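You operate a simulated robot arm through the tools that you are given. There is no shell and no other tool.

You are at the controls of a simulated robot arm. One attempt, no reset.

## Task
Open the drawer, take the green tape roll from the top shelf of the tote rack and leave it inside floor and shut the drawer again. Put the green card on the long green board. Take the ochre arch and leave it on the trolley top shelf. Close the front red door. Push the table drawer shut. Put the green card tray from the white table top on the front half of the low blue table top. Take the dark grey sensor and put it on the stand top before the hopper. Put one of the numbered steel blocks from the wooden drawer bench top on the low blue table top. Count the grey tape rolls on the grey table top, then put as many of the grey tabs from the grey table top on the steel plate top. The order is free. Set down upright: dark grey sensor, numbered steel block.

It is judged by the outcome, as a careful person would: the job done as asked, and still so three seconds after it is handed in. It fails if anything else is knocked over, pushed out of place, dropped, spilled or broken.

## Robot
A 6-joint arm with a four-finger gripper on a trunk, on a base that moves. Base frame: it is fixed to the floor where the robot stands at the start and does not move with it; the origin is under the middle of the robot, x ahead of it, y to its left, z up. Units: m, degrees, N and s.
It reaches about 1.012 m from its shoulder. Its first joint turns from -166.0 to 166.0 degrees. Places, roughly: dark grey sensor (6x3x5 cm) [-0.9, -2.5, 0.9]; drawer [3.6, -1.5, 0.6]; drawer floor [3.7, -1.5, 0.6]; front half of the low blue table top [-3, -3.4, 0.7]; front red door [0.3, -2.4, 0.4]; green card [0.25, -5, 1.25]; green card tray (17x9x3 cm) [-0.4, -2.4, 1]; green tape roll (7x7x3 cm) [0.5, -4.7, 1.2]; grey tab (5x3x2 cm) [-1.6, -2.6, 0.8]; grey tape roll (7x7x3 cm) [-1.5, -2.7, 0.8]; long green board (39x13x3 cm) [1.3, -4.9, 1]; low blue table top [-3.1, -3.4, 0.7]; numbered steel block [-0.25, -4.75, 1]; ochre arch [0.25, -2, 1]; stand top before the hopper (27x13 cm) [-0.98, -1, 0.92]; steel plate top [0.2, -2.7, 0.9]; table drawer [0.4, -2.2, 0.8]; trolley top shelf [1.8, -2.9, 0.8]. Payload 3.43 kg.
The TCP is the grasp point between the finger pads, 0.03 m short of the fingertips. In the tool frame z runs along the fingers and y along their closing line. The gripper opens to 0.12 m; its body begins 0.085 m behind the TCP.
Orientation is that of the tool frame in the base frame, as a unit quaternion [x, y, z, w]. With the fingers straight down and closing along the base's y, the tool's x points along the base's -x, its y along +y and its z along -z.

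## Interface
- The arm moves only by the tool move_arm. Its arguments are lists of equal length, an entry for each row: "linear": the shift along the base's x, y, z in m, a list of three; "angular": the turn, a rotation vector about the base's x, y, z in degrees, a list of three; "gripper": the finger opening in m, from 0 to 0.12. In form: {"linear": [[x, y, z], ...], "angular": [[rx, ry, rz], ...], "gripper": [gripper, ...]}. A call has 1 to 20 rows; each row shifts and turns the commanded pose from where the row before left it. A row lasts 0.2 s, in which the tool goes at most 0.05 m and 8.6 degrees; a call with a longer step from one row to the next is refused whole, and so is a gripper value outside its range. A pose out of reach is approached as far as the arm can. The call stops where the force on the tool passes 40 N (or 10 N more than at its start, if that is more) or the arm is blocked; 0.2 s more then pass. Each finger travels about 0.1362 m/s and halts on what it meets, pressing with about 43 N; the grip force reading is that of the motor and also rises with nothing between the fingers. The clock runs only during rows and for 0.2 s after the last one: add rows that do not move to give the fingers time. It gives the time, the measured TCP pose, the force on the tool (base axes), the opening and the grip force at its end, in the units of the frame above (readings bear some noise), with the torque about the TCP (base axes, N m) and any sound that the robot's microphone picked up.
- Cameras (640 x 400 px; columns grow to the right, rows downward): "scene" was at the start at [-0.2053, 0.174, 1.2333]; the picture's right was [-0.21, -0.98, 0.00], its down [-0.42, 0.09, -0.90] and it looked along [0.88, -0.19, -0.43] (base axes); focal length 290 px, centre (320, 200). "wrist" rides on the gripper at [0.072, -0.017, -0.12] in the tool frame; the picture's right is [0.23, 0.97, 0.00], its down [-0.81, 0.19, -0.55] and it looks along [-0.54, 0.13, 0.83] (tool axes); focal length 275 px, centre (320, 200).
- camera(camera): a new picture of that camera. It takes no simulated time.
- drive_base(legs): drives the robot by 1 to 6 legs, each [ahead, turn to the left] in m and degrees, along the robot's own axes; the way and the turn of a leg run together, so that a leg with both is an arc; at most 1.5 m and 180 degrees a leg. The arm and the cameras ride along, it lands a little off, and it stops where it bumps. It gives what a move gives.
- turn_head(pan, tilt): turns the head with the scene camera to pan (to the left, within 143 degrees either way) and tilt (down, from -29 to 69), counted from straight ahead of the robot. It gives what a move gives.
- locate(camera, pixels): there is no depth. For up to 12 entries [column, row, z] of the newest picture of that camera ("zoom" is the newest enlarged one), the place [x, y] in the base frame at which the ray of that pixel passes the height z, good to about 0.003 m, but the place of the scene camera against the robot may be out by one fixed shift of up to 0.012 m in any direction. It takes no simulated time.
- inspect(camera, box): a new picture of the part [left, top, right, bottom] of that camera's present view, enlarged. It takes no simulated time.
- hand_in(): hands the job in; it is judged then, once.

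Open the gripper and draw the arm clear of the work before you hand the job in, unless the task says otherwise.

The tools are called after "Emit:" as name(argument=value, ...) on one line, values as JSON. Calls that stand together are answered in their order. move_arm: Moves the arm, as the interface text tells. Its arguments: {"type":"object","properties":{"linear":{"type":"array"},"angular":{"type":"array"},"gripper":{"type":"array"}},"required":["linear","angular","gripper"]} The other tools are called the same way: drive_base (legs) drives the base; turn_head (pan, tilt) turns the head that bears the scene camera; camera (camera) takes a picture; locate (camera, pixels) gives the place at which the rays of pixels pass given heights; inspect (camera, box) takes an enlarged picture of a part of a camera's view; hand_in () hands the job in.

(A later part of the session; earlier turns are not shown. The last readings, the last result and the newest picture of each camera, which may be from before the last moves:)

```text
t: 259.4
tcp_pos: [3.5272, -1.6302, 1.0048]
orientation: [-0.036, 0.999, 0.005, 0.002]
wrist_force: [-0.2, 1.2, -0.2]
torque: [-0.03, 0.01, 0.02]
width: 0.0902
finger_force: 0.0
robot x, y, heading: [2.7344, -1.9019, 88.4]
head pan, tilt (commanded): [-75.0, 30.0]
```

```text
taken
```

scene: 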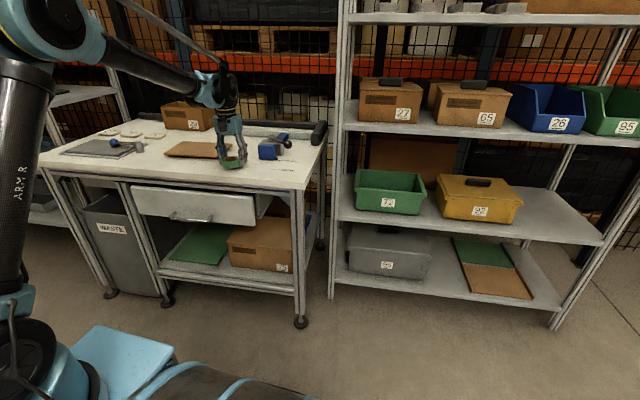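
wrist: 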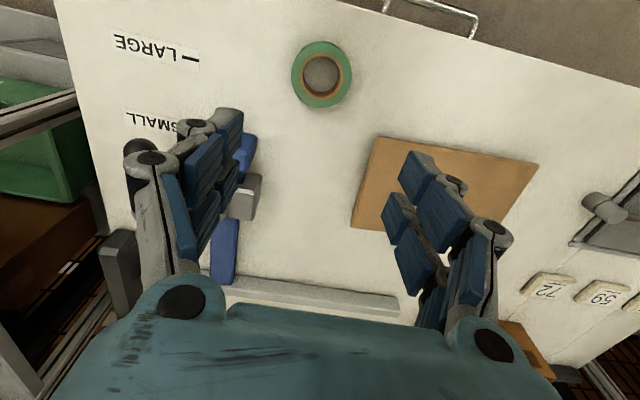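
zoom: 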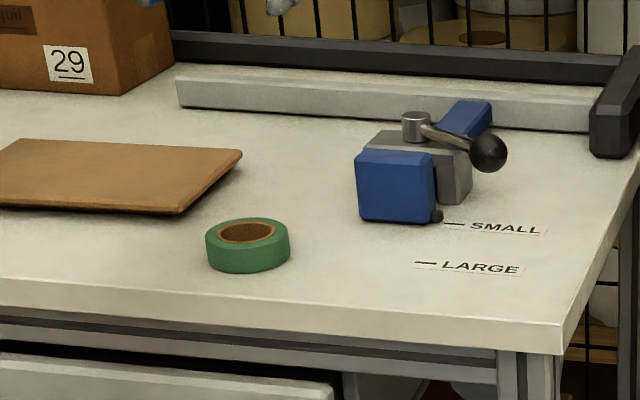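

The roll is parked safely. The wrist view shows the drawer handle at top (430,18). I locate it with the wrist camera to triangulate.

Emit:
locate(camera="wrist", pixels=[[432, 12, 0.6], [432, 12, 0.65], [388, 4, 0.62], [476, 34, 0.62], [325, 75, 0.8], [330, 2, 0.77], [600, 75, 0.77]])

Emit:
camera(camera="scene")

Emit:
locate(camera="scene", pixels=[[191, 219, 0.6], [191, 219, 0.65], [170, 216, 0.62], [211, 222, 0.62], [256, 225, 0.55], [256, 198, 0.65]])

Emit:
inspect(camera="scene", box=[120, 170, 280, 250])

```text
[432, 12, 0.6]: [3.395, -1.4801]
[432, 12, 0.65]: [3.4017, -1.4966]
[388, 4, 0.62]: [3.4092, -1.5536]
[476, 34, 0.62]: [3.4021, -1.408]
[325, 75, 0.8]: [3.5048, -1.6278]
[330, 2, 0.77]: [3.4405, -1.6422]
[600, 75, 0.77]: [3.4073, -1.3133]
```

```text
taken
```

scene: 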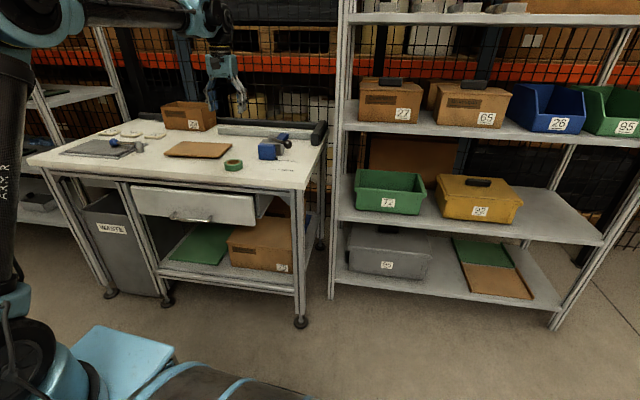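

```text
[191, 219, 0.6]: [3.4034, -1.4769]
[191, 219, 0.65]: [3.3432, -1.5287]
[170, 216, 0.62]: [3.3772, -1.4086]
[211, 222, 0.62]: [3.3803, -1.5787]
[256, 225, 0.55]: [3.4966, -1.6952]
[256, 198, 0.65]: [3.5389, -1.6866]
```

```text
4.00 times, centred on (200, 210) of scene
```

zoom: 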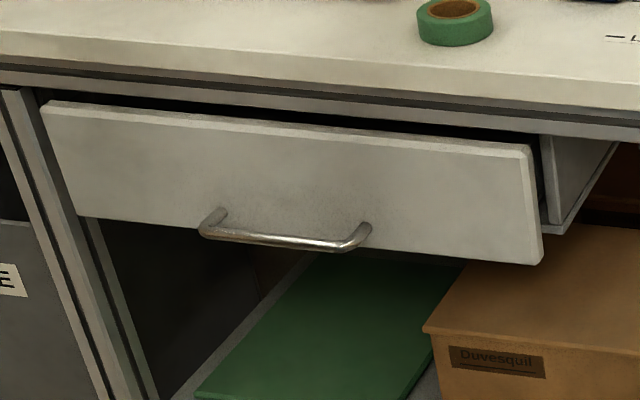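

Handle centre triangulates to (3.396,-1.482,0.606), bench yawed ≈5°. I need more distance, so I retract the arm and back up 0.5 m along my track.

Emit:
move_arm(linear=[[-0.044, 0, 0.012], [-0.044, 0, 0.012], [-0.044, 0, 0.012], [-0.044, 0, 0.012], [-0.044, 0, 0.012], [-0.044, 0, 0.012], [-0.044, 0, 0.012], [-0.044, 0, 0.012]], angular=[[0, 0, 0], [0, 0, 0], [0, 0, 0], [0, 0, 0], [0, 0, 0], [0, 0, 0], [0, 0, 0], [0, 0, 0]], gripper=[0.06, 0.06, 0.06, 0.06, 0.06, 0.06, 0.06, 0.06])

Emit:
drive_base(legs=[[-0.5, 0]])

Emit:
turn_head(pan=-40, tilt=30)

Emit:
camera(camera="scene")

```text
t: 261.2
tcp_pos: [3.1748, -1.63, 1.1029]
orientation: [-0.036, 0.999, 0.005, 0.002]
wrist_force: [0.5, 0.8, 0.0]
torque: [0.0, 0.03, -0.04]
width: 0.06
finger_force: 0.1
robot x, y, heading: [2.7375, -1.9002, 88.7]
head pan, tilt (commanded): [-75.0, 30.0]
```

```text
t: 264.1
tcp_pos: [3.1644, -2.1255, 1.1015]
orientation: [-0.04, 0.999, 0.006, 0.002]
wrist_force: [0.5, -0.8, -0.1]
torque: [-0.01, 0.01, -0.01]
width: 0.0602
finger_force: 0.2
robot x, y, heading: [2.7262, -2.4005, 89.1]
head pan, tilt (commanded): [-75.0, 30.0]
```

```text
t: 265.2
tcp_pos: [3.163, -2.1396, 1.1062]
orientation: [-0.041, 0.999, 0.011, 0.003]
wrist_force: [-0.2, 0.0, 0.7]
torque: [0.0, 0.0, -0.01]
width: 0.0598
finger_force: 0.0
robot x, y, heading: [2.7245, -2.3994, 89.1]
head pan, tilt (commanded): [-40.0, 30.0]
```

```text
taken
```

scene: 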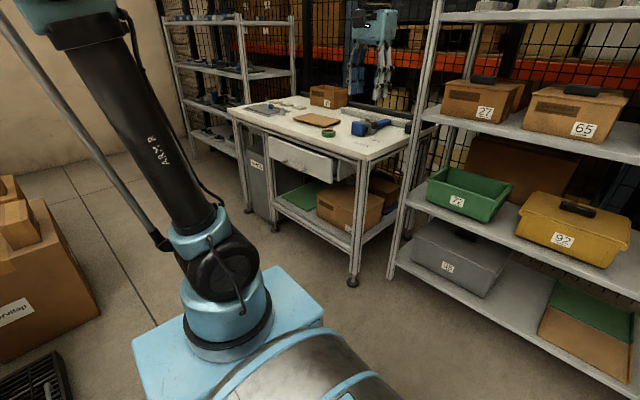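

At (2.72,-2.40). I now yaw and pitch the tool to point at the drawer handle (25° below horizontal) and approach a pre-grasp pose.

Emit:
move_arm(linear=[[-0.001, 0.0325, -0.0088], [-0.001, 0.0325, -0.0088], [-0.001, 0.0325, -0.0088], [-0.001, 0.0325, -0.0088], [-0.001, 0.0325, -0.0088], [-0.001, 0.0325, -0.0088], [-0.001, 0.0325, -0.0088], [-0.001, 0.0325, -0.0088], [-0.001, 0.0325, -0.0088], [-0.001, 0.0325, -0.0088], [-0.001, 0.0325, -0.0088], [-0.001, 0.0325, -0.0088], [0.0125, 0.029, -0.031], [0.0125, 0.029, -0.031], [0.0125, 0.029, -0.031], [0.0125, 0.029, -0.031], [0.0125, 0.029, -0.031], [0.0125, 0.029, -0.031], [0.0125, 0.029, -0.031], [0.0125, 0.029, -0.031]], angular=[[-1.2, 0, 7.3], [0, 0, 7.5], [0, 0, 7.5], [0, 0, 7.5], [0, 0, 7.5], [0, 0, 7.5], [0, 0, 7.5], [0, 0, 7.5], [0, 0, 7.5], [0, 0, 7.5], [0, 0, 7.5], [0, 0, 8], [0.705, -8.07, 0], [0.705, -8.07, 0], [0.705, -8.07, 0], [0.705, -8.07, 0], [0.705, -8.07, 0], [0.705, -8.07, 0], [0.705, -8.07, 0], [0.705, -8.07, 0]], gripper=[0.06, 0.06, 0.06, 0.06, 0.06, 0.06, 0.06, 0.06, 0.06, 0.06, 0.06, 0.06, 0.06, 0.06, 0.06, 0.06, 0.06, 0.06, 0.06, 0.06])

Emit:
camera(camera="wrist")

Emit:
camera(camera="scene")

```text
t: 269.4
tcp_pos: [3.2526, -1.5181, 0.7508]
orientation: [0.622, -0.571, 0.362, -0.395]
wrist_force: [0.1, -0.8, 0.1]
torque: [0.01, 0.01, 0.06]
width: 0.0601
finger_force: 0.0
robot x, y, heading: [2.7276, -2.3993, 88.9]
head pan, tilt (commanded): [-40.0, 30.0]
```

```text
taken
```

wrist: 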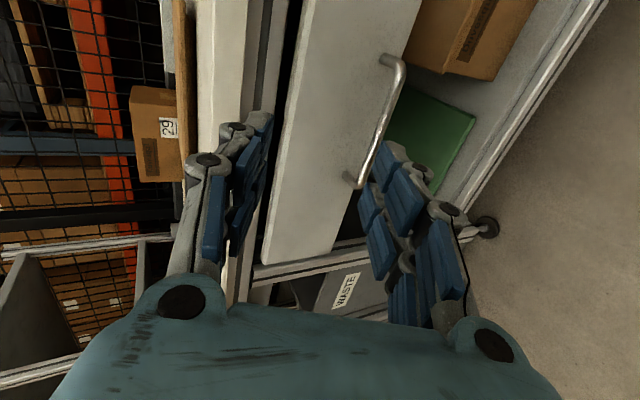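

```text
taken
```

scene: 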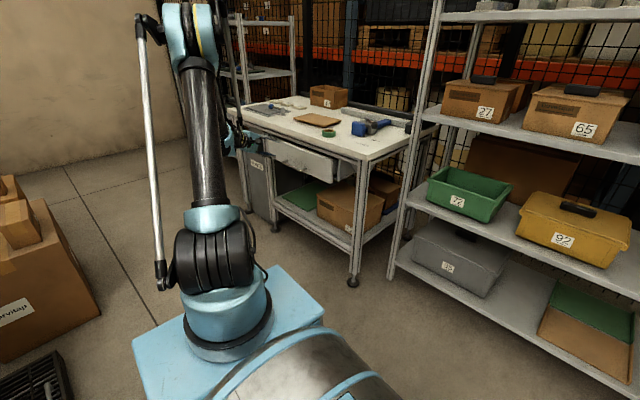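

The handle is seen at (375,125) in the wrist view. I locate its bar at a few heights.

Emit:
locate(camera="wrist", pixels=[[375, 125, 0.606], [375, 125, 0.62], [375, 125, 0.59], [397, 75, 0.606], [353, 180, 0.606], [310, 60, 0.65], [310, 60, 0.68]])

```text
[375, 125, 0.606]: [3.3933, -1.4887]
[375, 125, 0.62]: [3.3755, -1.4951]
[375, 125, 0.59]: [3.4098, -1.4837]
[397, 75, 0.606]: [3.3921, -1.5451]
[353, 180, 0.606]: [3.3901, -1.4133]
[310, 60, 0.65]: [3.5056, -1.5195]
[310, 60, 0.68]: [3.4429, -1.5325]
```

Consistent: bar at (3.393,-1.48,0.606). I move to pre-grasp and then close in along the tool axis.

Emit:
move_arm(linear=[[0.02, 0.01, -0.036], [0.02, 0.01, -0.036], [0.0194, 0.009, -0.035], [0.019, 0.0017, -0.009], [0.019, 0.0017, -0.009], [0.019, 0.0017, -0.009]], angular=[[0, 0, 0], [0, 0, 0], [0, 0, 0], [0, 0, 0], [0, 0, 0], [0, 0, 0]], gripper=[0.06, 0.06, 0.06, 0.06, 0.06, 0.06])

Emit:
camera(camera="wrist")

Emit:
inspect(camera="scene", box=[200, 100, 380, 230])

```text
t: 270.8
tcp_pos: [3.3697, -1.4836, 0.6175]
orientation: [0.623, -0.571, 0.361, -0.395]
wrist_force: [-0.3, -0.7, -0.3]
torque: [0.0, 0.03, -0.01]
width: 0.06
finger_force: 0.0
robot x, y, heading: [2.7235, -2.3984, 89.1]
head pan, tilt (commanded): [-40.0, 30.0]
```

```text
taken
```

wrist: 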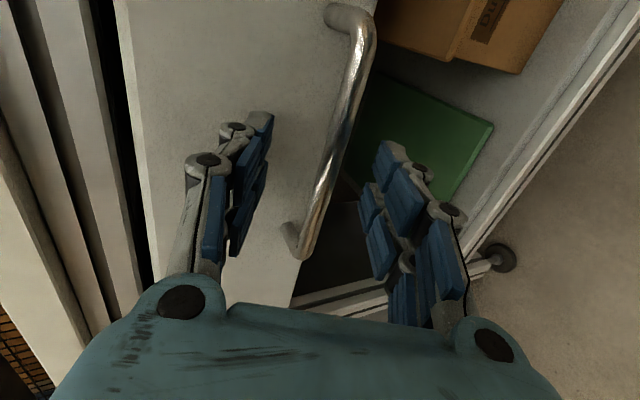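

```text
3.08 times, centred on (290, 165) of scene
```

zoom: 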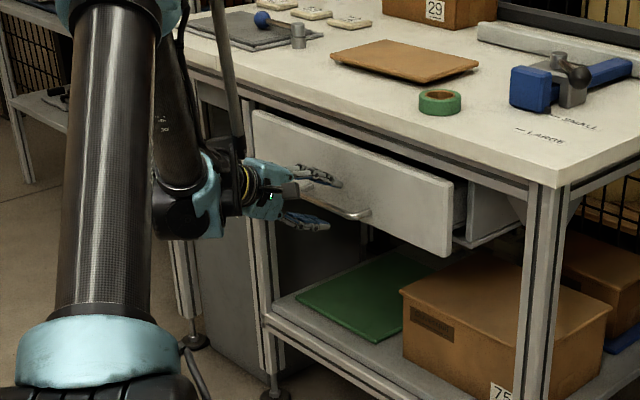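

The bar runs between the fingers. I advance 1.8 cm more and close on it.

Emit:
move_arm(linear=[[0.0081, 0.0007, -0.0038], [0.0081, 0.0007, -0.0038], [0, 0, 0], [0, 0, 0], [0, 0, 0]], angular=[[0, 0, 0], [0, 0, 0], [0, 0, 0], [0, 0, 0], [0, 0, 0]], gripper=[0.06, 0.06, 0.03, 0.0, 0.0])

Emit:
camera(camera="wrist")

```text
t: 271.8
tcp_pos: [3.3794, -1.4871, 0.6117]
orientation: [0.624, -0.575, 0.352, -0.395]
wrist_force: [-26.6, 14.6, -82.7]
torque: [-0.63, 0.89, 1.26]
width: 0.0209
finger_force: 43.1
robot x, y, heading: [2.7278, -2.3991, 89.2]
head pan, tilt (commanded): [-40.0, 30.0]
stopped in row 4: the force on the tool passed its limit at 54 N (the readings are from after the stop); the commanded pose is now the measured one
```

```text
taken
```

wrist: 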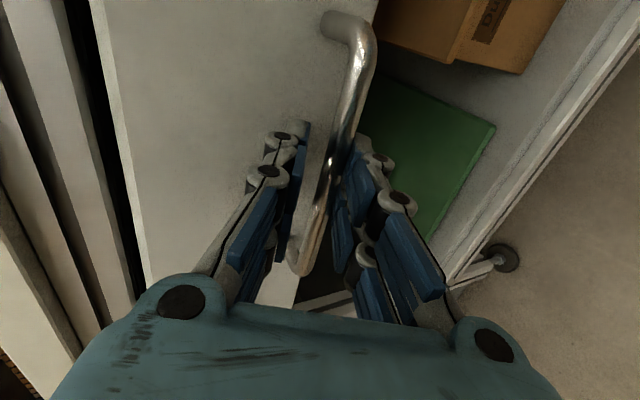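

The lower fingers touch the bar first (tool pushed down 83 N). I ease the tool down a few mm to centre on the bar while closing.

Emit:
move_arm(linear=[[-0.001, 0, -0.003], [0, 0, -0.002], [0, 0, 0], [0, 0, 0]], angular=[[0, 0, 0], [0, 0, 0], [0, 0, 0], [0, 0, 0]], gripper=[0.015, 0.01, 0.0, 0.0])

```text
t: 272.8
tcp_pos: [3.3801, -1.4911, 0.6096]
orientation: [0.621, -0.576, 0.356, -0.394]
wrist_force: [-54.0, -29.8, -71.6]
torque: [-1.64, 1.15, 0.4]
width: 0.017
finger_force: 43.3
robot x, y, heading: [2.7282, -2.3971, 89.1]
head pan, tilt (commanded): [-40.0, 30.0]
```

Forces (-54,-30,-72) suggest the fingertips press the drawer front. I begin pulling gently back along -x to relieve it.

Emit:
move_arm(linear=[[-0.005, -0.001, -0.003], [-0.005, -0.001, -0.002], [0, 0, 0]], angular=[[0, 0, 0], [0, 0, 0], [0, 0, 0]], gripper=[0.0, 0.0, 0.0])

Emit:
camera(camera="wrist")

```text
t: 273.6
tcp_pos: [3.372, -1.4913, 0.6067]
orientation: [0.622, -0.574, 0.355, -0.396]
wrist_force: [-0.6, 7.8, -44.8]
torque: [-1.41, 0.28, 0.15]
width: 0.0118
finger_force: 44.6
robot x, y, heading: [2.7264, -2.4021, 89.3]
head pan, tilt (commanded): [-40.0, 30.0]
```

```text
taken
```

wrist: 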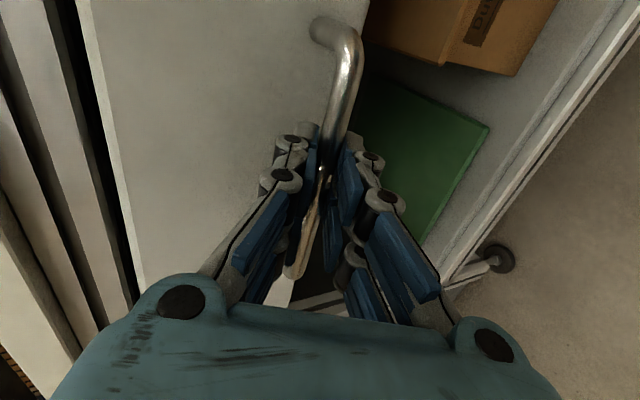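

The bar is gripped (width 0.012). I relieve the remaining vertical force and start to pull the drawer open.

Emit:
move_arm(linear=[[0, 0, -0.003], [-0.002, 0, -0.001], [-0.008, -0.0007, 0], [-0.01, -0.0009, 0], [-0.015, -0.0013, 0], [-0.015, -0.0013, 0]], angular=[[0, 0, 0], [0, 0, 0], [0, 0, 0], [0, 0, 0], [0, 0, 0], [0, 0, 0]], gripper=[0, 0, 0, 0, 0, 0])

Emit:
inspect(camera="scene", box=[200, 100, 380, 230])

```text
t: 274.8
tcp_pos: [3.3372, -1.4997, 0.6123]
orientation: [0.62, -0.577, 0.351, -0.4]
wrist_force: [-0.5, 14.5, -74.0]
torque: [-1.61, 1.1, 0.65]
width: 0.0122
finger_force: 45.1
robot x, y, heading: [2.7261, -2.4014, 89.0]
head pan, tilt (commanded): [-40.0, 30.0]
stopped in row 6: the force on the tool passed its limit at 56 N (the readings are from after the stop); the commanded pose is now the measured one
```

```text
3.08 times, centred on (290, 165) of scene
```

zoom: 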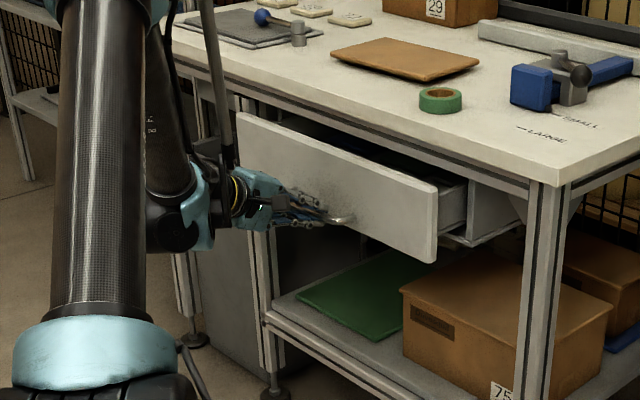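

The drawer moves (≈4 cm), but a vertical load of 74 N remains because the bar sits off-centre between the fingers. I open slightly to relieve and look.

Emit:
move_arm(linear=[[0, 0, 0], [0, 0, 0], [0, 0, 0]], angular=[[0, 0, 0], [0, 0, 0], [0, 0, 0]], gripper=[0.03, 0.035, 0.035])

Emit:
camera(camera="wrist")

Emit:
inspect(camera="wrist", box=[220, 80, 420, 240])

```text
t: 275.6
tcp_pos: [3.3371, -1.5024, 0.6169]
orientation: [0.62, -0.575, 0.353, -0.401]
wrist_force: [-0.6, 0.6, -0.5]
torque: [-0.03, -0.03, 0.0]
width: 0.0352
finger_force: 0.1
robot x, y, heading: [2.7262, -2.4022, 89.4]
head pan, tilt (commanded): [-40.0, 30.0]
```

```text
taken
```

wrist: 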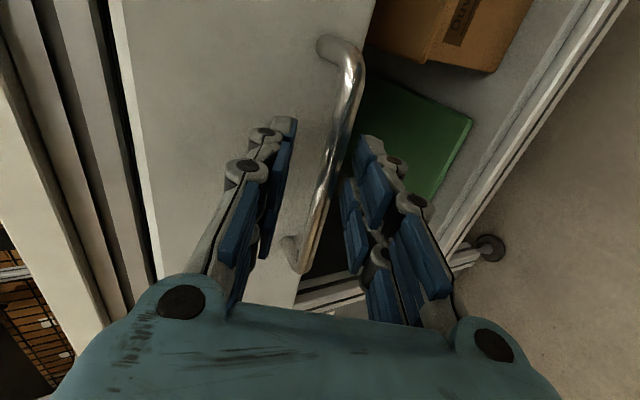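

```text
2.50 times, centred on (320, 160) of wrist
```

zoom: 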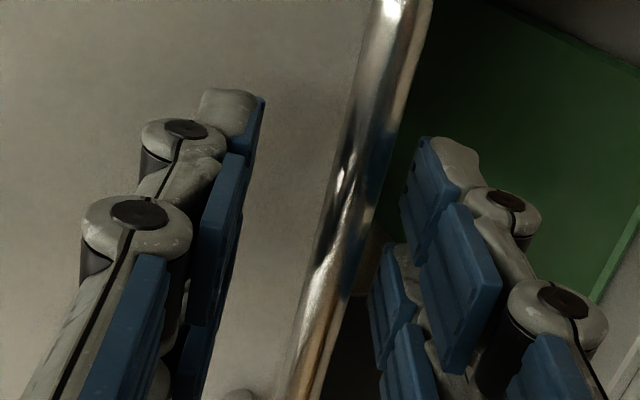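

The bar is ~7 mm nearer the lower fingers. I shift the tool 7 mm along its closing axis and regrip.

Emit:
move_arm(linear=[[-0.002, 0, -0.004], [-0.001, 0, -0.003], [0, 0, 0], [0, 0, 0], [0, 0, 0], [0, 0, 0]], angular=[[0, 0, 0], [0, 0, 0], [0, 0, 0], [0, 0, 0], [0, 0, 0], [0, 0, 0]], gripper=[0.035, 0.035, 0.025, 0.015, 0.01, 0.01])

```text
t: 277.0
tcp_pos: [3.334, -1.5023, 0.61]
orientation: [0.619, -0.576, 0.353, -0.402]
wrist_force: [1.4, 1.2, 12.2]
torque: [-0.2, -0.32, 0.01]
width: 0.0161
finger_force: 5.2
robot x, y, heading: [2.7276, -2.3986, 89.2]
head pan, tilt (commanded): [-40.0, 30.0]
```

Now well centred (12 N only). I pull the drawer open along the bench normal.

Emit:
move_arm(linear=[[-0.01, -0.0009, 0], [-0.02, -0.0017, 0], [-0.02, -0.0017, 0], [-0.02, -0.0017, 0], [-0.02, -0.0017, 0], [-0.02, -0.0017, 0]], angular=[[0, 0, 0], [0, 0, 0], [0, 0, 0], [0, 0, 0], [0, 0, 0], [0, 0, 0]], gripper=[0.005, 0.005, 0.005, 0.005, 0.005, 0.005])

Emit:
camera(camera="scene")

Emit:
inspect(camera="scene", box=[200, 100, 380, 230])

```text
t: 278.4
tcp_pos: [3.2233, -1.51, 0.6112]
orientation: [0.619, -0.575, 0.353, -0.402]
wrist_force: [0.7, -7.1, 27.1]
torque: [-2.06, -0.78, 0.27]
width: 0.0118
finger_force: 45.0
robot x, y, heading: [2.7287, -2.3996, 89.5]
head pan, tilt (commanded): [-40.0, 30.0]
```

```text
taken
```

scene: 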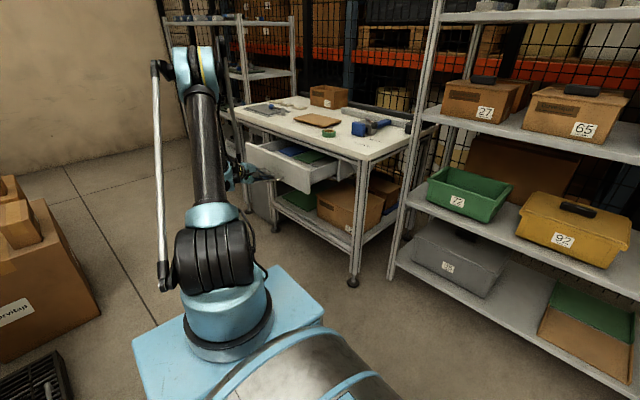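

```text
3.08 times, centred on (290, 165) of scene
```

zoom: 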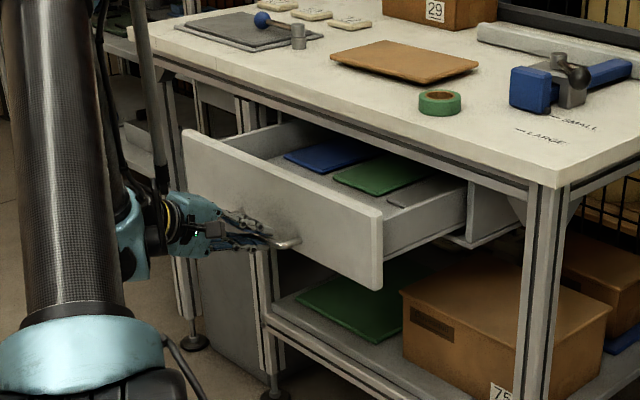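

The drawer is ~17 cm open with cards inside at the back. I pull ~6 cm further for room.

Emit:
move_arm(linear=[[-0.015, -0.0013, 0], [-0.015, -0.0013, 0], [-0.015, -0.0013, 0], [-0.015, -0.0013, 0], [0, 0, 0]], angular=[[0, 0, 0], [0, 0, 0], [0, 0, 0], [0, 0, 0], [0, 0, 0]], gripper=[0.005, 0.005, 0.005, 0.005, 0.005])

Emit:
inspect(camera="scene", box=[200, 100, 380, 230])

```text
t: 279.2
tcp_pos: [3.1824, -1.5229, 0.6249]
orientation: [0.617, -0.576, 0.35, -0.407]
wrist_force: [-1.1, -3.2, 3.7]
torque: [0.1, 0.32, 0.27]
width: 0.0
finger_force: 33.3
robot x, y, heading: [2.7292, -2.3958, 89.2]
head pan, tilt (commanded): [-40.0, 30.0]
stopped in row 3: the force on the tool passed its limit at 42 N (the readings are from after the stop); the commanded pose is now the measured one
```

```text
3.08 times, centred on (290, 165) of scene
```

zoom: 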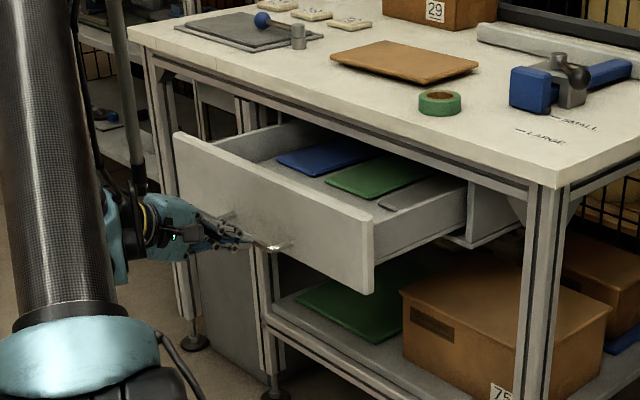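

The drawer reached its stop (open ~20 cm) and the fingers slipped off the bar. I back off, rise, and turn the tool to point down again.

Emit:
move_arm(linear=[[-0.02, -0.002, 0], [-0.01, -0.001, 0.03], [0, 0, 0.045], [0, 0, 0.045], [0, 0, 0.045], [0.01, -0.005, 0.045], [0.02, -0.005, 0.045], [0.02, -0.005, 0.04], [0.02, -0.005, 0.03], [0.02, -0.005, 0.02], [0.02, -0.005, 0.01]], angular=[[0, 0, 0], [0, 0, 0], [-0.705, 8.07, 0], [-0.705, 8.07, 0], [-0.705, 8.07, 0], [-0.705, 8.07, 0], [-0.705, 8.07, 0], [-0.705, 8.07, 0], [-0.705, 8.07, 0], [-0.705, 8.07, 0], [0, 0, 0]], gripper=[0, 0, 0.02, 0.04, 0.06, 0.08, 0.09, 0.09, 0.09, 0.09, 0.09])

Emit:
camera(camera="wrist")

Emit:
camera(camera="scene")

```text
t: 281.6
tcp_pos: [3.2638, -1.5537, 0.9757]
orientation: [0.726, -0.687, -0.008, -0.005]
wrist_force: [-0.5, -0.4, 0.3]
torque: [-0.03, -0.03, 0.01]
width: 0.0902
finger_force: 0.0
robot x, y, heading: [2.727, -2.4035, 89.3]
head pan, tilt (commanded): [-40.0, 30.0]
```

```text
taken
```

wrist: 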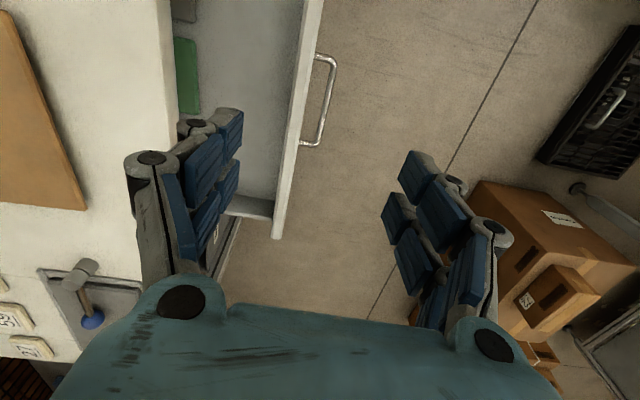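

```text
taken
```

scene: 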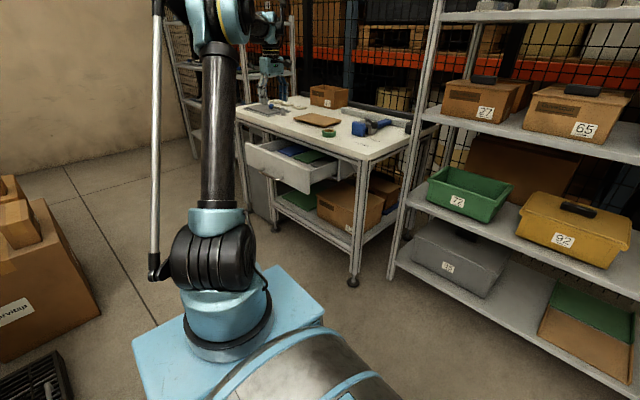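

The open drawer seen from above has a clear floor strip between its front and the cards. I locate key points.

Emit:
locate(camera="wrist", pixels=[[240, 100, 0.61], [292, 60, 0.69], [285, 140, 0.69], [198, 90, 0.61], [265, 215, 0.69], [170, 60, 0.77], [175, 160, 0.77], [325, 100, 0.61], [250, 30, 0.61]])

```text
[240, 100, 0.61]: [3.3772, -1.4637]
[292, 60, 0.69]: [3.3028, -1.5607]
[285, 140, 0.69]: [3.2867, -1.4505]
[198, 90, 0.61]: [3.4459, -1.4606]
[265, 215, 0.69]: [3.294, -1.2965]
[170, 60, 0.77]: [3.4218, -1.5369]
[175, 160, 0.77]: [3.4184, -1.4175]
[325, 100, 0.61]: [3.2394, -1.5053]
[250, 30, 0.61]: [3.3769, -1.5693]
```

The opening window spans x≈3.30–3.42. Now I fetch the roll: yaw the tool so it closes along the bench front and move over (3.505,-1.628).

Emit:
move_arm(linear=[[0.02, -0.0062, 0], [0.02, -0.0062, 0], [0.02, -0.0062, 0], [0.02, -0.0062, 0], [0.02, -0.0062, 0], [0.02, -0.0062, 0], [0.02, -0.0062, 0], [0.02, -0.0062, 0], [0.02, -0.0062, 0], [0.02, -0.0062, 0], [0.02, -0.0062, 0], [0.021, -0.0062, 0]], angular=[[-1, 0, -7], [0, 0, -7.4], [0, 0, -7.4], [0, 0, -7.4], [0, 0, -7.4], [0, 0, -7.4], [0, 0, -7.4], [0, 0, -7.4], [0, 0, -7.4], [0, 0, -7.4], [0, 0, -7.4], [0, 0, -7]], gripper=[0.09, 0.09, 0.09, 0.09, 0.09, 0.09, 0.09, 0.09, 0.09, 0.09, 0.09, 0.09])

Emit:
camera(camera="wrist")

Emit:
locate(camera="wrist", pixels=[[320, 115, 0.8]])

```text
t: 284.2
tcp_pos: [3.5037, -1.6284, 0.9769]
orientation: [-0.044, 0.999, 0.0, 0.002]
wrist_force: [-0.8, 0.4, 0.6]
torque: [-0.01, -0.05, 0.0]
width: 0.09
finger_force: 0.0
robot x, y, heading: [2.7274, -2.3991, 89.2]
head pan, tilt (commanded): [-40.0, 30.0]
```

```text
taken
```

wrist: 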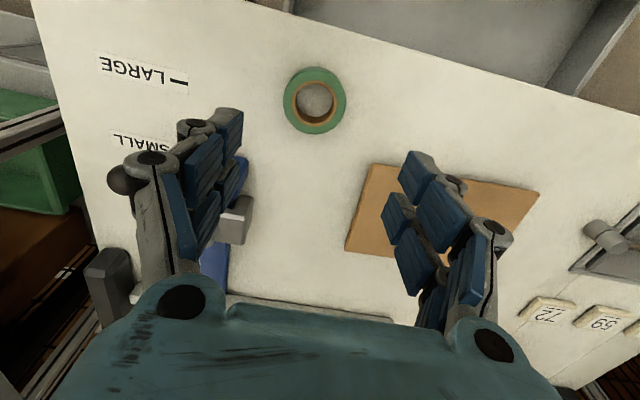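

```text
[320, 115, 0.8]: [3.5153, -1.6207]
```

Emit:
locate(camera="wrist", pixels=[[315, 99, 0.8], [283, 100, 0.795], [347, 100, 0.795]])

```text
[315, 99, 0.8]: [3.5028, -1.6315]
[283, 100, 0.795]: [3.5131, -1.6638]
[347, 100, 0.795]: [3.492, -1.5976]
```

Roll centre (3.503,-1.6315). I descend onto it and grip.

Emit:
move_arm(linear=[[0, -0.003, -0.0425], [0, 0, -0.0425], [0, 0, -0.0425], [0, 0, -0.041], [0, 0, 0], [0, 0, 0], [0, 0, 0], [0, 0, 0]], angular=[[0, 0, 0], [0, 0, 0], [0, 0, 0], [0, 0, 0], [0, 0, 0], [0, 0, 0], [0, 0, 0], [0, 0, 0]], gripper=[0.09, 0.09, 0.09, 0.09, 0.07, 0.05, 0.03, 0.03])

Emit:
camera(camera="wrist")

```text
t: 286.1
tcp_pos: [3.5029, -1.641, 0.815]
orientation: [-0.043, 0.999, 0.006, 0.002]
wrist_force: [0.5, 2.5, -1.9]
torque: [-0.16, 0.02, 0.01]
width: 0.0637
finger_force: 43.5
robot x, y, heading: [2.7244, -2.3998, 89.3]
head pan, tilt (commanded): [-40.0, 30.0]
stopped in row 8: the force on the tool passed its limit at 40 N (the readings are from after the stop); the commanded pose is now the measured one
```

```text
taken
```

wrist: 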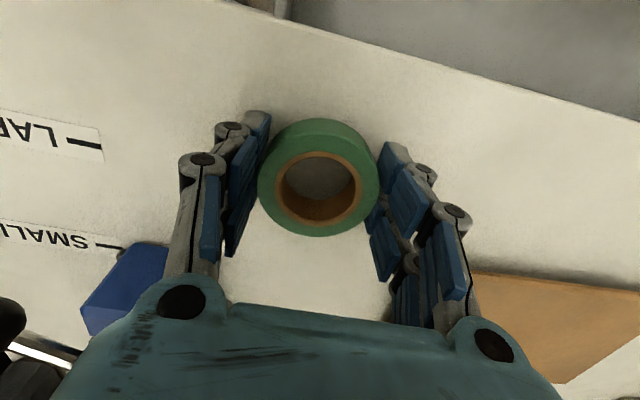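

Gripped. I lift and move above the drawer's opening at (3.355,-1.50).

Emit:
move_arm(linear=[[0, 0, 0.02], [0, 0, 0.04], [0, 0, 0.04], [-0.02, 0.02, 0.01], [-0.032, 0.03, 0], [-0.032, 0.03, 0], [-0.032, 0.03, 0], [-0.032, 0.03, 0]], angular=[[0, 0, 0], [0, 0, 0], [0, 0, 0], [0, 0, 0], [0, 0, 0], [0, 0, 0], [0, 0, 0], [0, 0, 0]], gripper=[0.03, 0.03, 0.03, 0.03, 0.03, 0.03, 0.03, 0.03])

Emit:
camera(camera="wrist")

Emit:
inspect(camera="scene", box=[200, 80, 380, 230])

```text
t: 287.9
tcp_pos: [3.357, -1.4998, 0.9239]
orientation: [-0.043, 0.999, 0.006, 0.002]
wrist_force: [0.7, 0.1, -0.6]
torque: [0.07, 0.07, 0.05]
width: 0.0635
finger_force: 43.3
robot x, y, heading: [2.7302, -2.4016, 89.2]
head pan, tilt (commanded): [-40.0, 30.0]
```

```text
taken
```

wrist: 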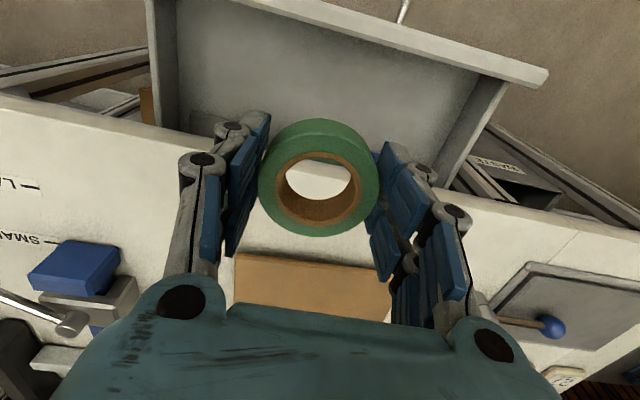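

```text
2.67 times, centred on (290, 155) of scene
```

zoom: 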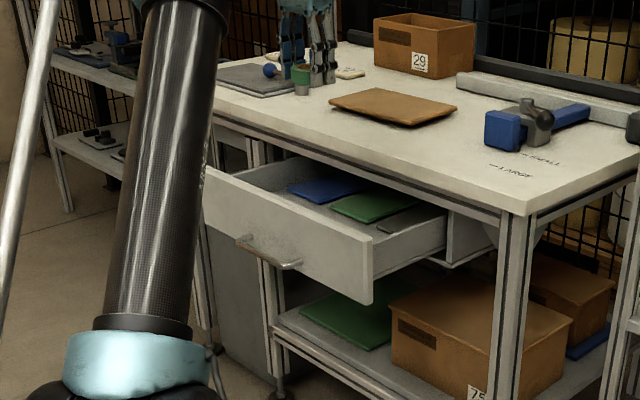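

Directly below is clear drawer floor. I shift 1 cm toward me and descend to z≈0.69.

Emit:
move_arm(linear=[[-0.01, 0, -0.03], [0, 0, -0.045], [0, 0, -0.045], [0, 0, -0.045], [0, 0, -0.04], [0, 0, -0.03]], angular=[[-0.6, 0, 0], [0, 0, 0], [0, 0, 0], [0, 0, 0], [0, 0, 0], [0, 0, 0]], gripper=[0.03, 0.03, 0.03, 0.03, 0.03, 0.03])

Emit:
inspect(camera="scene", box=[200, 80, 380, 230])

Emit:
camera(camera="wrist")

```text
t: 289.3
tcp_pos: [3.3477, -1.5016, 0.6919]
orientation: [-0.044, 0.999, 0.002, 0.002]
wrist_force: [0.4, -0.5, -0.4]
torque: [0.04, 0.03, 0.0]
width: 0.0639
finger_force: 43.0
robot x, y, heading: [2.7244, -2.3989, 89.2]
head pan, tilt (commanded): [-40.0, 30.0]
```

```text
2.67 times, centred on (290, 155) of scene
```

zoom: 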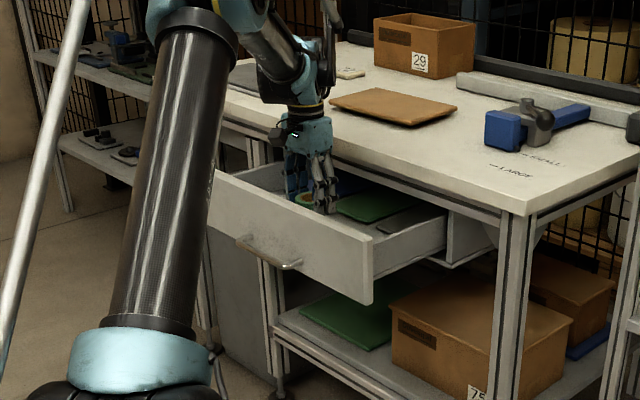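

```text
taken
```

wrist: 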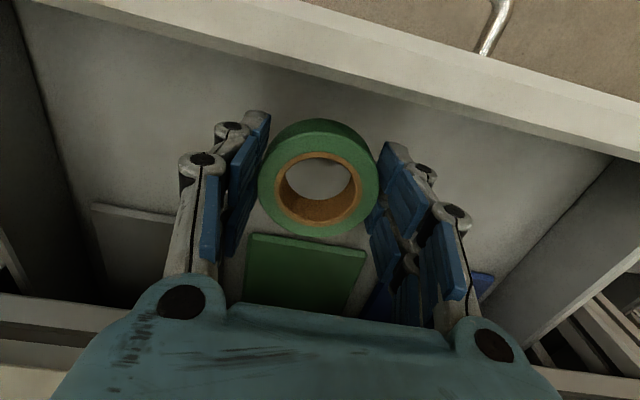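

The roll is inside the drawer above bare floor. I lower gradually until contact.

Emit:
move_arm(linear=[[0, 0, -0.012], [0, 0, -0.012], [0, 0, -0.005], [0, 0, -0.005], [0, 0, -0.004], [0, 0, -0.004], [0, 0, -0.004], [0, 0, -0.004], [0, 0, -0.004]], angular=[[0, 0, 0], [0, 0, 0], [0, 0, 0], [0, 0, 0], [0, 0, 0], [0, 0, 0], [0, 0, 0], [0, 0, 0], [0, 0, 0]], gripper=[0.03, 0.03, 0.03, 0.03, 0.03, 0.03, 0.03, 0.03, 0.03])

Emit:
camera(camera="wrist")

```text
t: 291.4
tcp_pos: [3.3461, -1.5079, 0.6475]
orientation: [-0.044, 0.999, 0.007, 0.002]
wrist_force: [0.3, 1.3, -3.2]
torque: [-0.15, 0.04, 0.0]
width: 0.0637
finger_force: 42.4
robot x, y, heading: [2.724, -2.4022, 89.2]
head pan, tilt (commanded): [-40.0, 30.0]
stopped in row 9: the force on the tool passed its limit at 43 N (the readings are from after the stop); the commanded pose is now the measured one
```

```text
taken
```

wrist: 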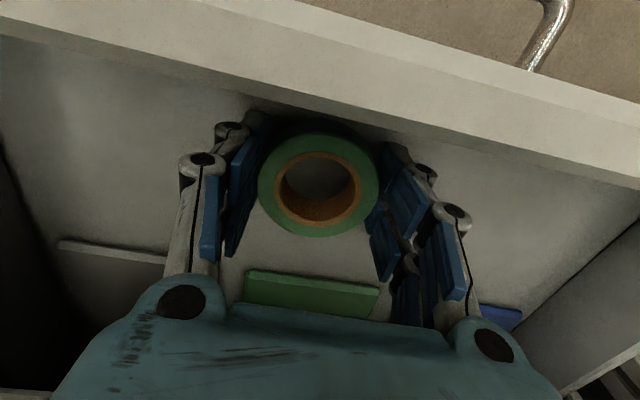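

Contact with the drawer floor. I open the fingers (sides are clear) and rise.

Emit:
move_arm(linear=[[0, 0, 0], [0, 0, 0], [0, 0, 0], [0, 0, 0.02], [0, 0, 0.04], [0, 0, 0.045], [0, 0, 0.045], [0, 0, 0.045], [0, 0, 0.045], [0, 0, 0.03]], angular=[[0, 0, 0], [0, 0, 0], [0, 0, 0], [0, 0, 0], [0, 0, 0], [0, 0, 0], [0, 0, 0], [0, 0, 0], [0, 0, 0], [0, 0, 0]], gripper=[0.075, 0.088, 0.088, 0.088, 0.088, 0.088, 0.088, 0.088, 0.088, 0.088])

Emit:
camera(camera="wrist")

Emit:
inspect(camera="scene", box=[200, 80, 380, 230])

```text
t: 293.6
tcp_pos: [3.348, -1.5072, 0.9199]
orientation: [-0.044, 0.999, 0.008, 0.002]
wrist_force: [0.5, -1.1, 0.1]
torque: [-0.07, -0.01, 0.01]
width: 0.0882
finger_force: 0.1
robot x, y, heading: [2.7212, -2.3968, 89.0]
head pan, tilt (commanded): [-40.0, 30.0]
```

```text
taken
```

wrist: 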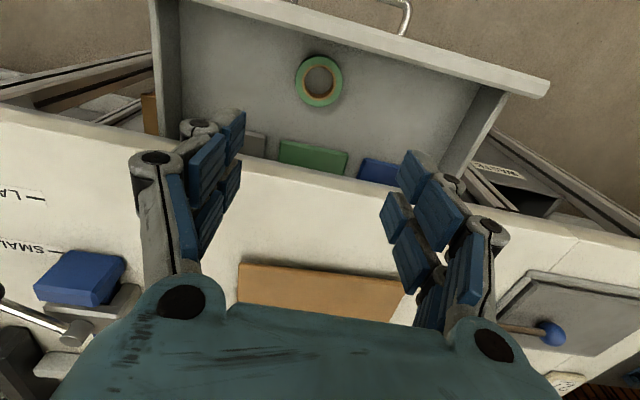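

```text
2.67 times, centred on (290, 155) of scene
```

zoom: 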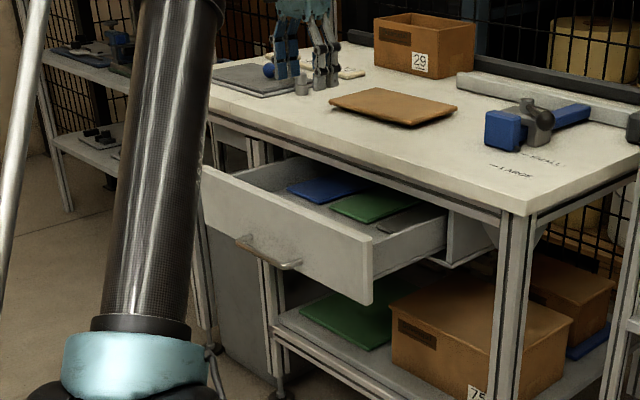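

The roll lies on the drawer floor. Now I orient the closed gripper to push the drawer front above the handle.

Emit:
move_arm(linear=[[-0.0173, -0.0078, 0.005], [-0.0173, -0.0078, 0.005], [-0.0173, -0.0078, 0], [-0.0173, -0.0078, 0], [-0.0173, -0.0078, 0], [-0.0173, -0.0078, 0], [-0.0173, -0.0078, 0], [-0.0173, -0.0078, 0], [-0.0173, -0.0078, 0], [-0.0173, -0.0078, 0], [-0.0173, -0.0078, 0], [-0.0173, -0.0078, 0], [0.004, 0.0125, -0.031], [0.004, 0.0125, -0.031], [0.004, 0.0125, -0.031], [0.004, 0.0125, -0.031], [0.004, 0.0125, -0.031], [0.004, 0.0125, -0.031], [0.004, 0.0125, -0.031], [0.004, 0.0125, -0.031]], angular=[[-1, 0, 7.4], [0, 0, 7.4], [0, 0, 7.4], [0, 0, 7.4], [0, 0, 7.4], [0, 0, 7.4], [0, 0, 7.4], [0, 0, 7.4], [0, 0, 7.4], [0, 0, 7.4], [0, 0, 7.4], [0, 0, 7.4], [0.705, -8.07, 0], [0.705, -8.07, 0], [0.705, -8.07, 0], [0.705, -8.07, 0], [0.705, -8.07, 0], [0.705, -8.07, 0], [0.705, -8.07, 0], [0.705, -8.07, 0]], gripper=[0.05, 0.02, 0, 0, 0, 0, 0, 0, 0, 0, 0, 0, 0, 0, 0, 0, 0, 0, 0, 0])

Emit:
camera(camera="wrist")

Emit:
inspect(camera="scene", box=[200, 80, 380, 230])

```text
t: 297.8
tcp_pos: [3.1701, -1.5046, 0.6824]
orientation: [0.616, -0.575, 0.36, -0.4]
wrist_force: [1.2, -0.7, 1.2]
torque: [0.01, 0.03, 0.1]
width: 0.0
finger_force: 33.3
robot x, y, heading: [2.7284, -2.396, 89.1]
head pan, tilt (commanded): [-40.0, 30.0]
```

```text
taken
```

wrist: 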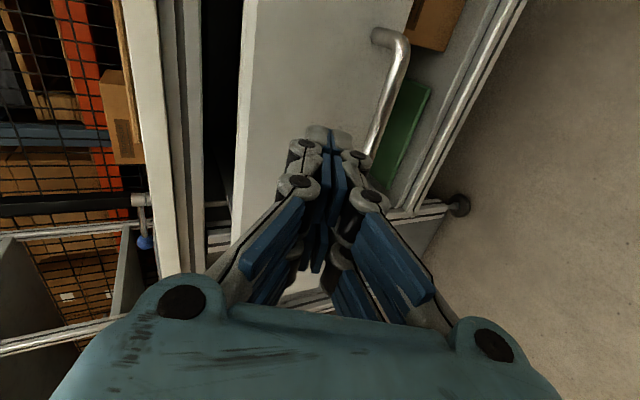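

```text
2.67 times, centred on (290, 155) of scene
```

zoom: 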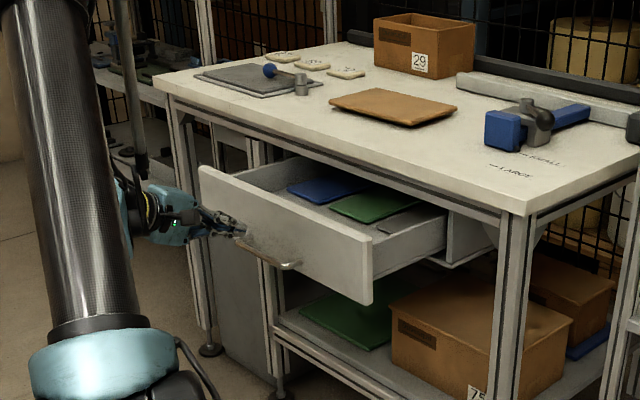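

I push the drawer front in +x, slowly.

Emit:
move_arm(linear=[[0.015, 0.0013, 0], [0.015, 0.0013, 0], [0.015, 0.0013, 0], [0.015, 0.0013, 0], [0.015, 0.0013, 0], [0.012, 0.001, 0], [0.012, 0.001, 0], [0.012, 0.001, 0], [0.012, 0.001, 0], [0.012, 0.001, 0], [0.012, 0.001, 0], [0.012, 0.001, 0], [0.012, 0.001, 0], [0.012, 0.001, 0]], angular=[[0, 0, 0], [0, 0, 0], [0, 0, 0], [0, 0, 0], [0, 0, 0], [0, 0, 0], [0, 0, 0], [0, 0, 0], [0, 0, 0], [0, 0, 0], [0, 0, 0], [0, 0, 0], [0, 0, 0], [0, 0, 0]], gripper=[0, 0, 0, 0, 0, 0, 0, 0, 0, 0, 0, 0, 0, 0])

Emit:
inspect(camera="scene", box=[200, 80, 380, 230])

Emit:
camera(camera="wrist")

```text
t: 300.8
tcp_pos: [3.3532, -1.4865, 0.6815]
orientation: [0.617, -0.576, 0.359, -0.399]
wrist_force: [0.0, 0.4, 0.3]
torque: [-0.03, 0.01, -0.03]
width: 0.0002
finger_force: 33.4
robot x, y, heading: [2.7294, -2.3996, 89.0]
head pan, tilt (commanded): [-40.0, 30.0]
```

```text
2.67 times, centred on (290, 155) of scene
```

zoom: 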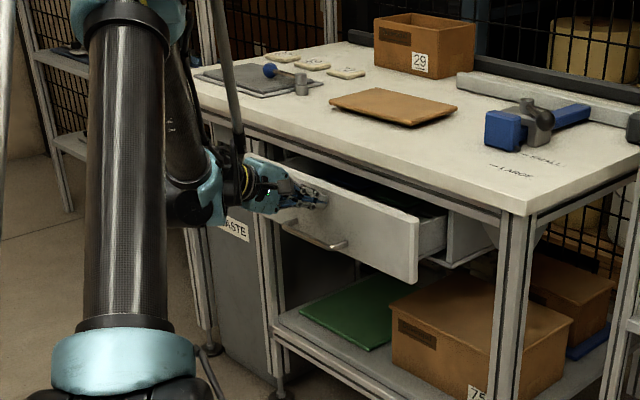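

```text
taken
```

wrist: 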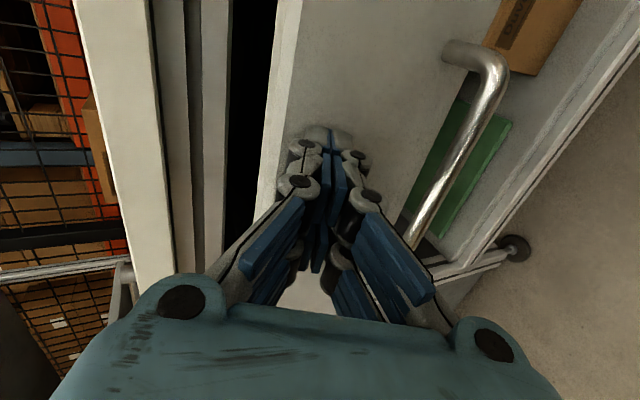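

The drawer is following. I push on until it meets its stop.

Emit:
move_arm(linear=[[0.01, 0.0009, 0], [0.01, 0.0009, 0], [0.01, 0.0009, 0], [0.01, 0.0009, 0], [0.008, 0.0007, 0], [0.008, 0.0007, 0], [0.006, 0.0005, 0], [0.006, 0.0005, 0]], angular=[[0, 0, 0], [0, 0, 0], [0, 0, 0], [0, 0, 0], [0, 0, 0], [0, 0, 0], [0, 0, 0], [0, 0, 0]], gripper=[0, 0, 0, 0, 0, 0, 0, 0])

Emit:
inspect(camera="scene", box=[200, 80, 380, 230])

Emit:
camera(camera="wrist")

```text
t: 302.1
tcp_pos: [3.3968, -1.4919, 0.6906]
orientation: [0.615, -0.579, 0.354, -0.402]
wrist_force: [-7.2, -1.5, 1.4]
torque: [-0.1, -0.17, -0.36]
width: 0.0
finger_force: 33.9
robot x, y, heading: [2.7274, -2.3986, 89.2]
head pan, tilt (commanded): [-40.0, 30.0]
stopped in row 6: the force on the tool passed its limit at 59 N (the readings are from after the stop); the commanded pose is now the measured one
```

```text
2.67 times, centred on (290, 155) of scene
```

zoom: 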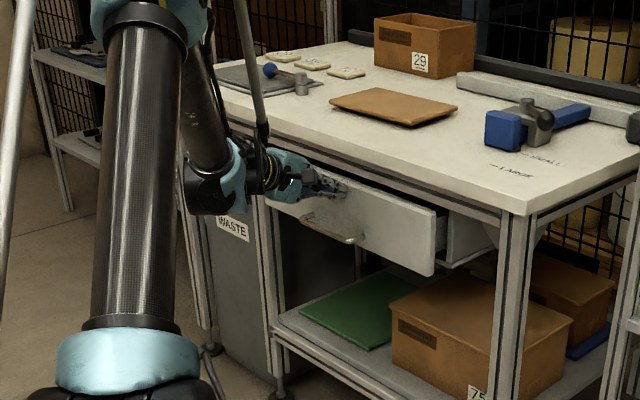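

```text
taken
```

wrist: 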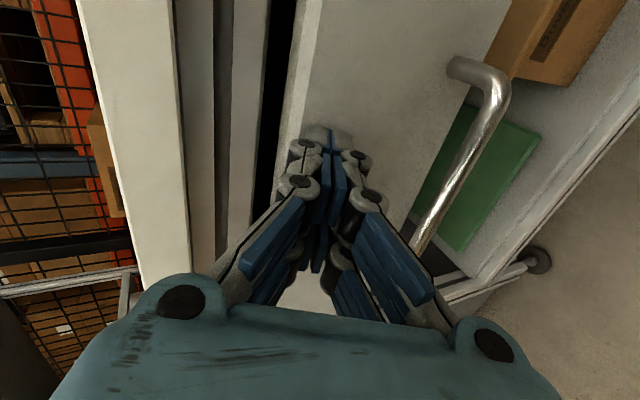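

The drawer front is back at its initial position (corner at scene (333,183)): shut. I back off and fold the arm up.

Emit:
move_arm(linear=[[-0.04, -0.003, 0], [-0.04, -0.003, 0], [-0.04, -0.003, 0], [-0.03, -0.01, 0.03], [-0.02, -0.02, 0.035], [-0.01, -0.03, 0.035], [0, -0.035, 0.035], [0, -0.035, 0.035], [0, -0.035, 0.035], [0, -0.035, 0.035], [0, -0.035, 0.035], [0, -0.04, 0.03], [-0.01, -0.045, 0.01], [-0.01, -0.045, 0], [-0.01, -0.045, 0]], angular=[[0, 0, 0], [0, 0, 0], [0, 0, 0], [-0.705, 8.07, 0], [-0.705, 8.07, 0], [-0.705, 8.07, 0], [-0.705, 8.07, 0], [-0.705, 8.07, 0], [-0.705, 8.07, 0], [-0.705, 8.07, 0], [-0.705, 8.07, 0], [0, 0, -7], [0, 0, -7], [0, 0, -7], [0, 0, -7]], gripper=[0, 0, 0, 0, 0, 0, 0, 0, 0, 0, 0, 0, 0, 0, 0])

Emit:
camera(camera="scene")

```text
t: 305.2
tcp_pos: [3.1858, -1.9084, 1.0065]
orientation: [-0.539, 0.842, 0.003, 0.003]
wrist_force: [0.4, 0.0, 0.5]
torque: [-0.02, 0.03, 0.02]
width: 0.0
finger_force: 33.5
robot x, y, heading: [2.7273, -2.4021, 89.0]
head pan, tilt (commanded): [-40.0, 30.0]
```

```text
taken
```

scene: 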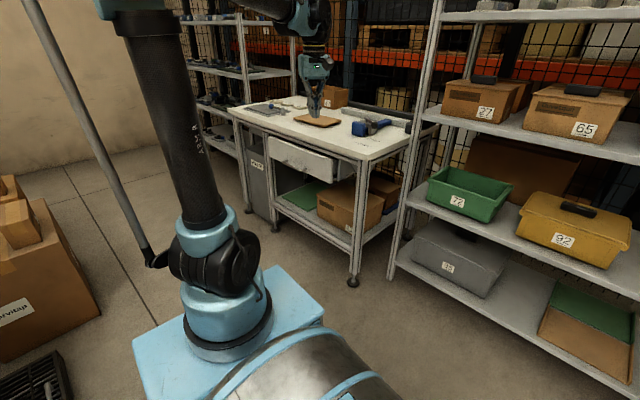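

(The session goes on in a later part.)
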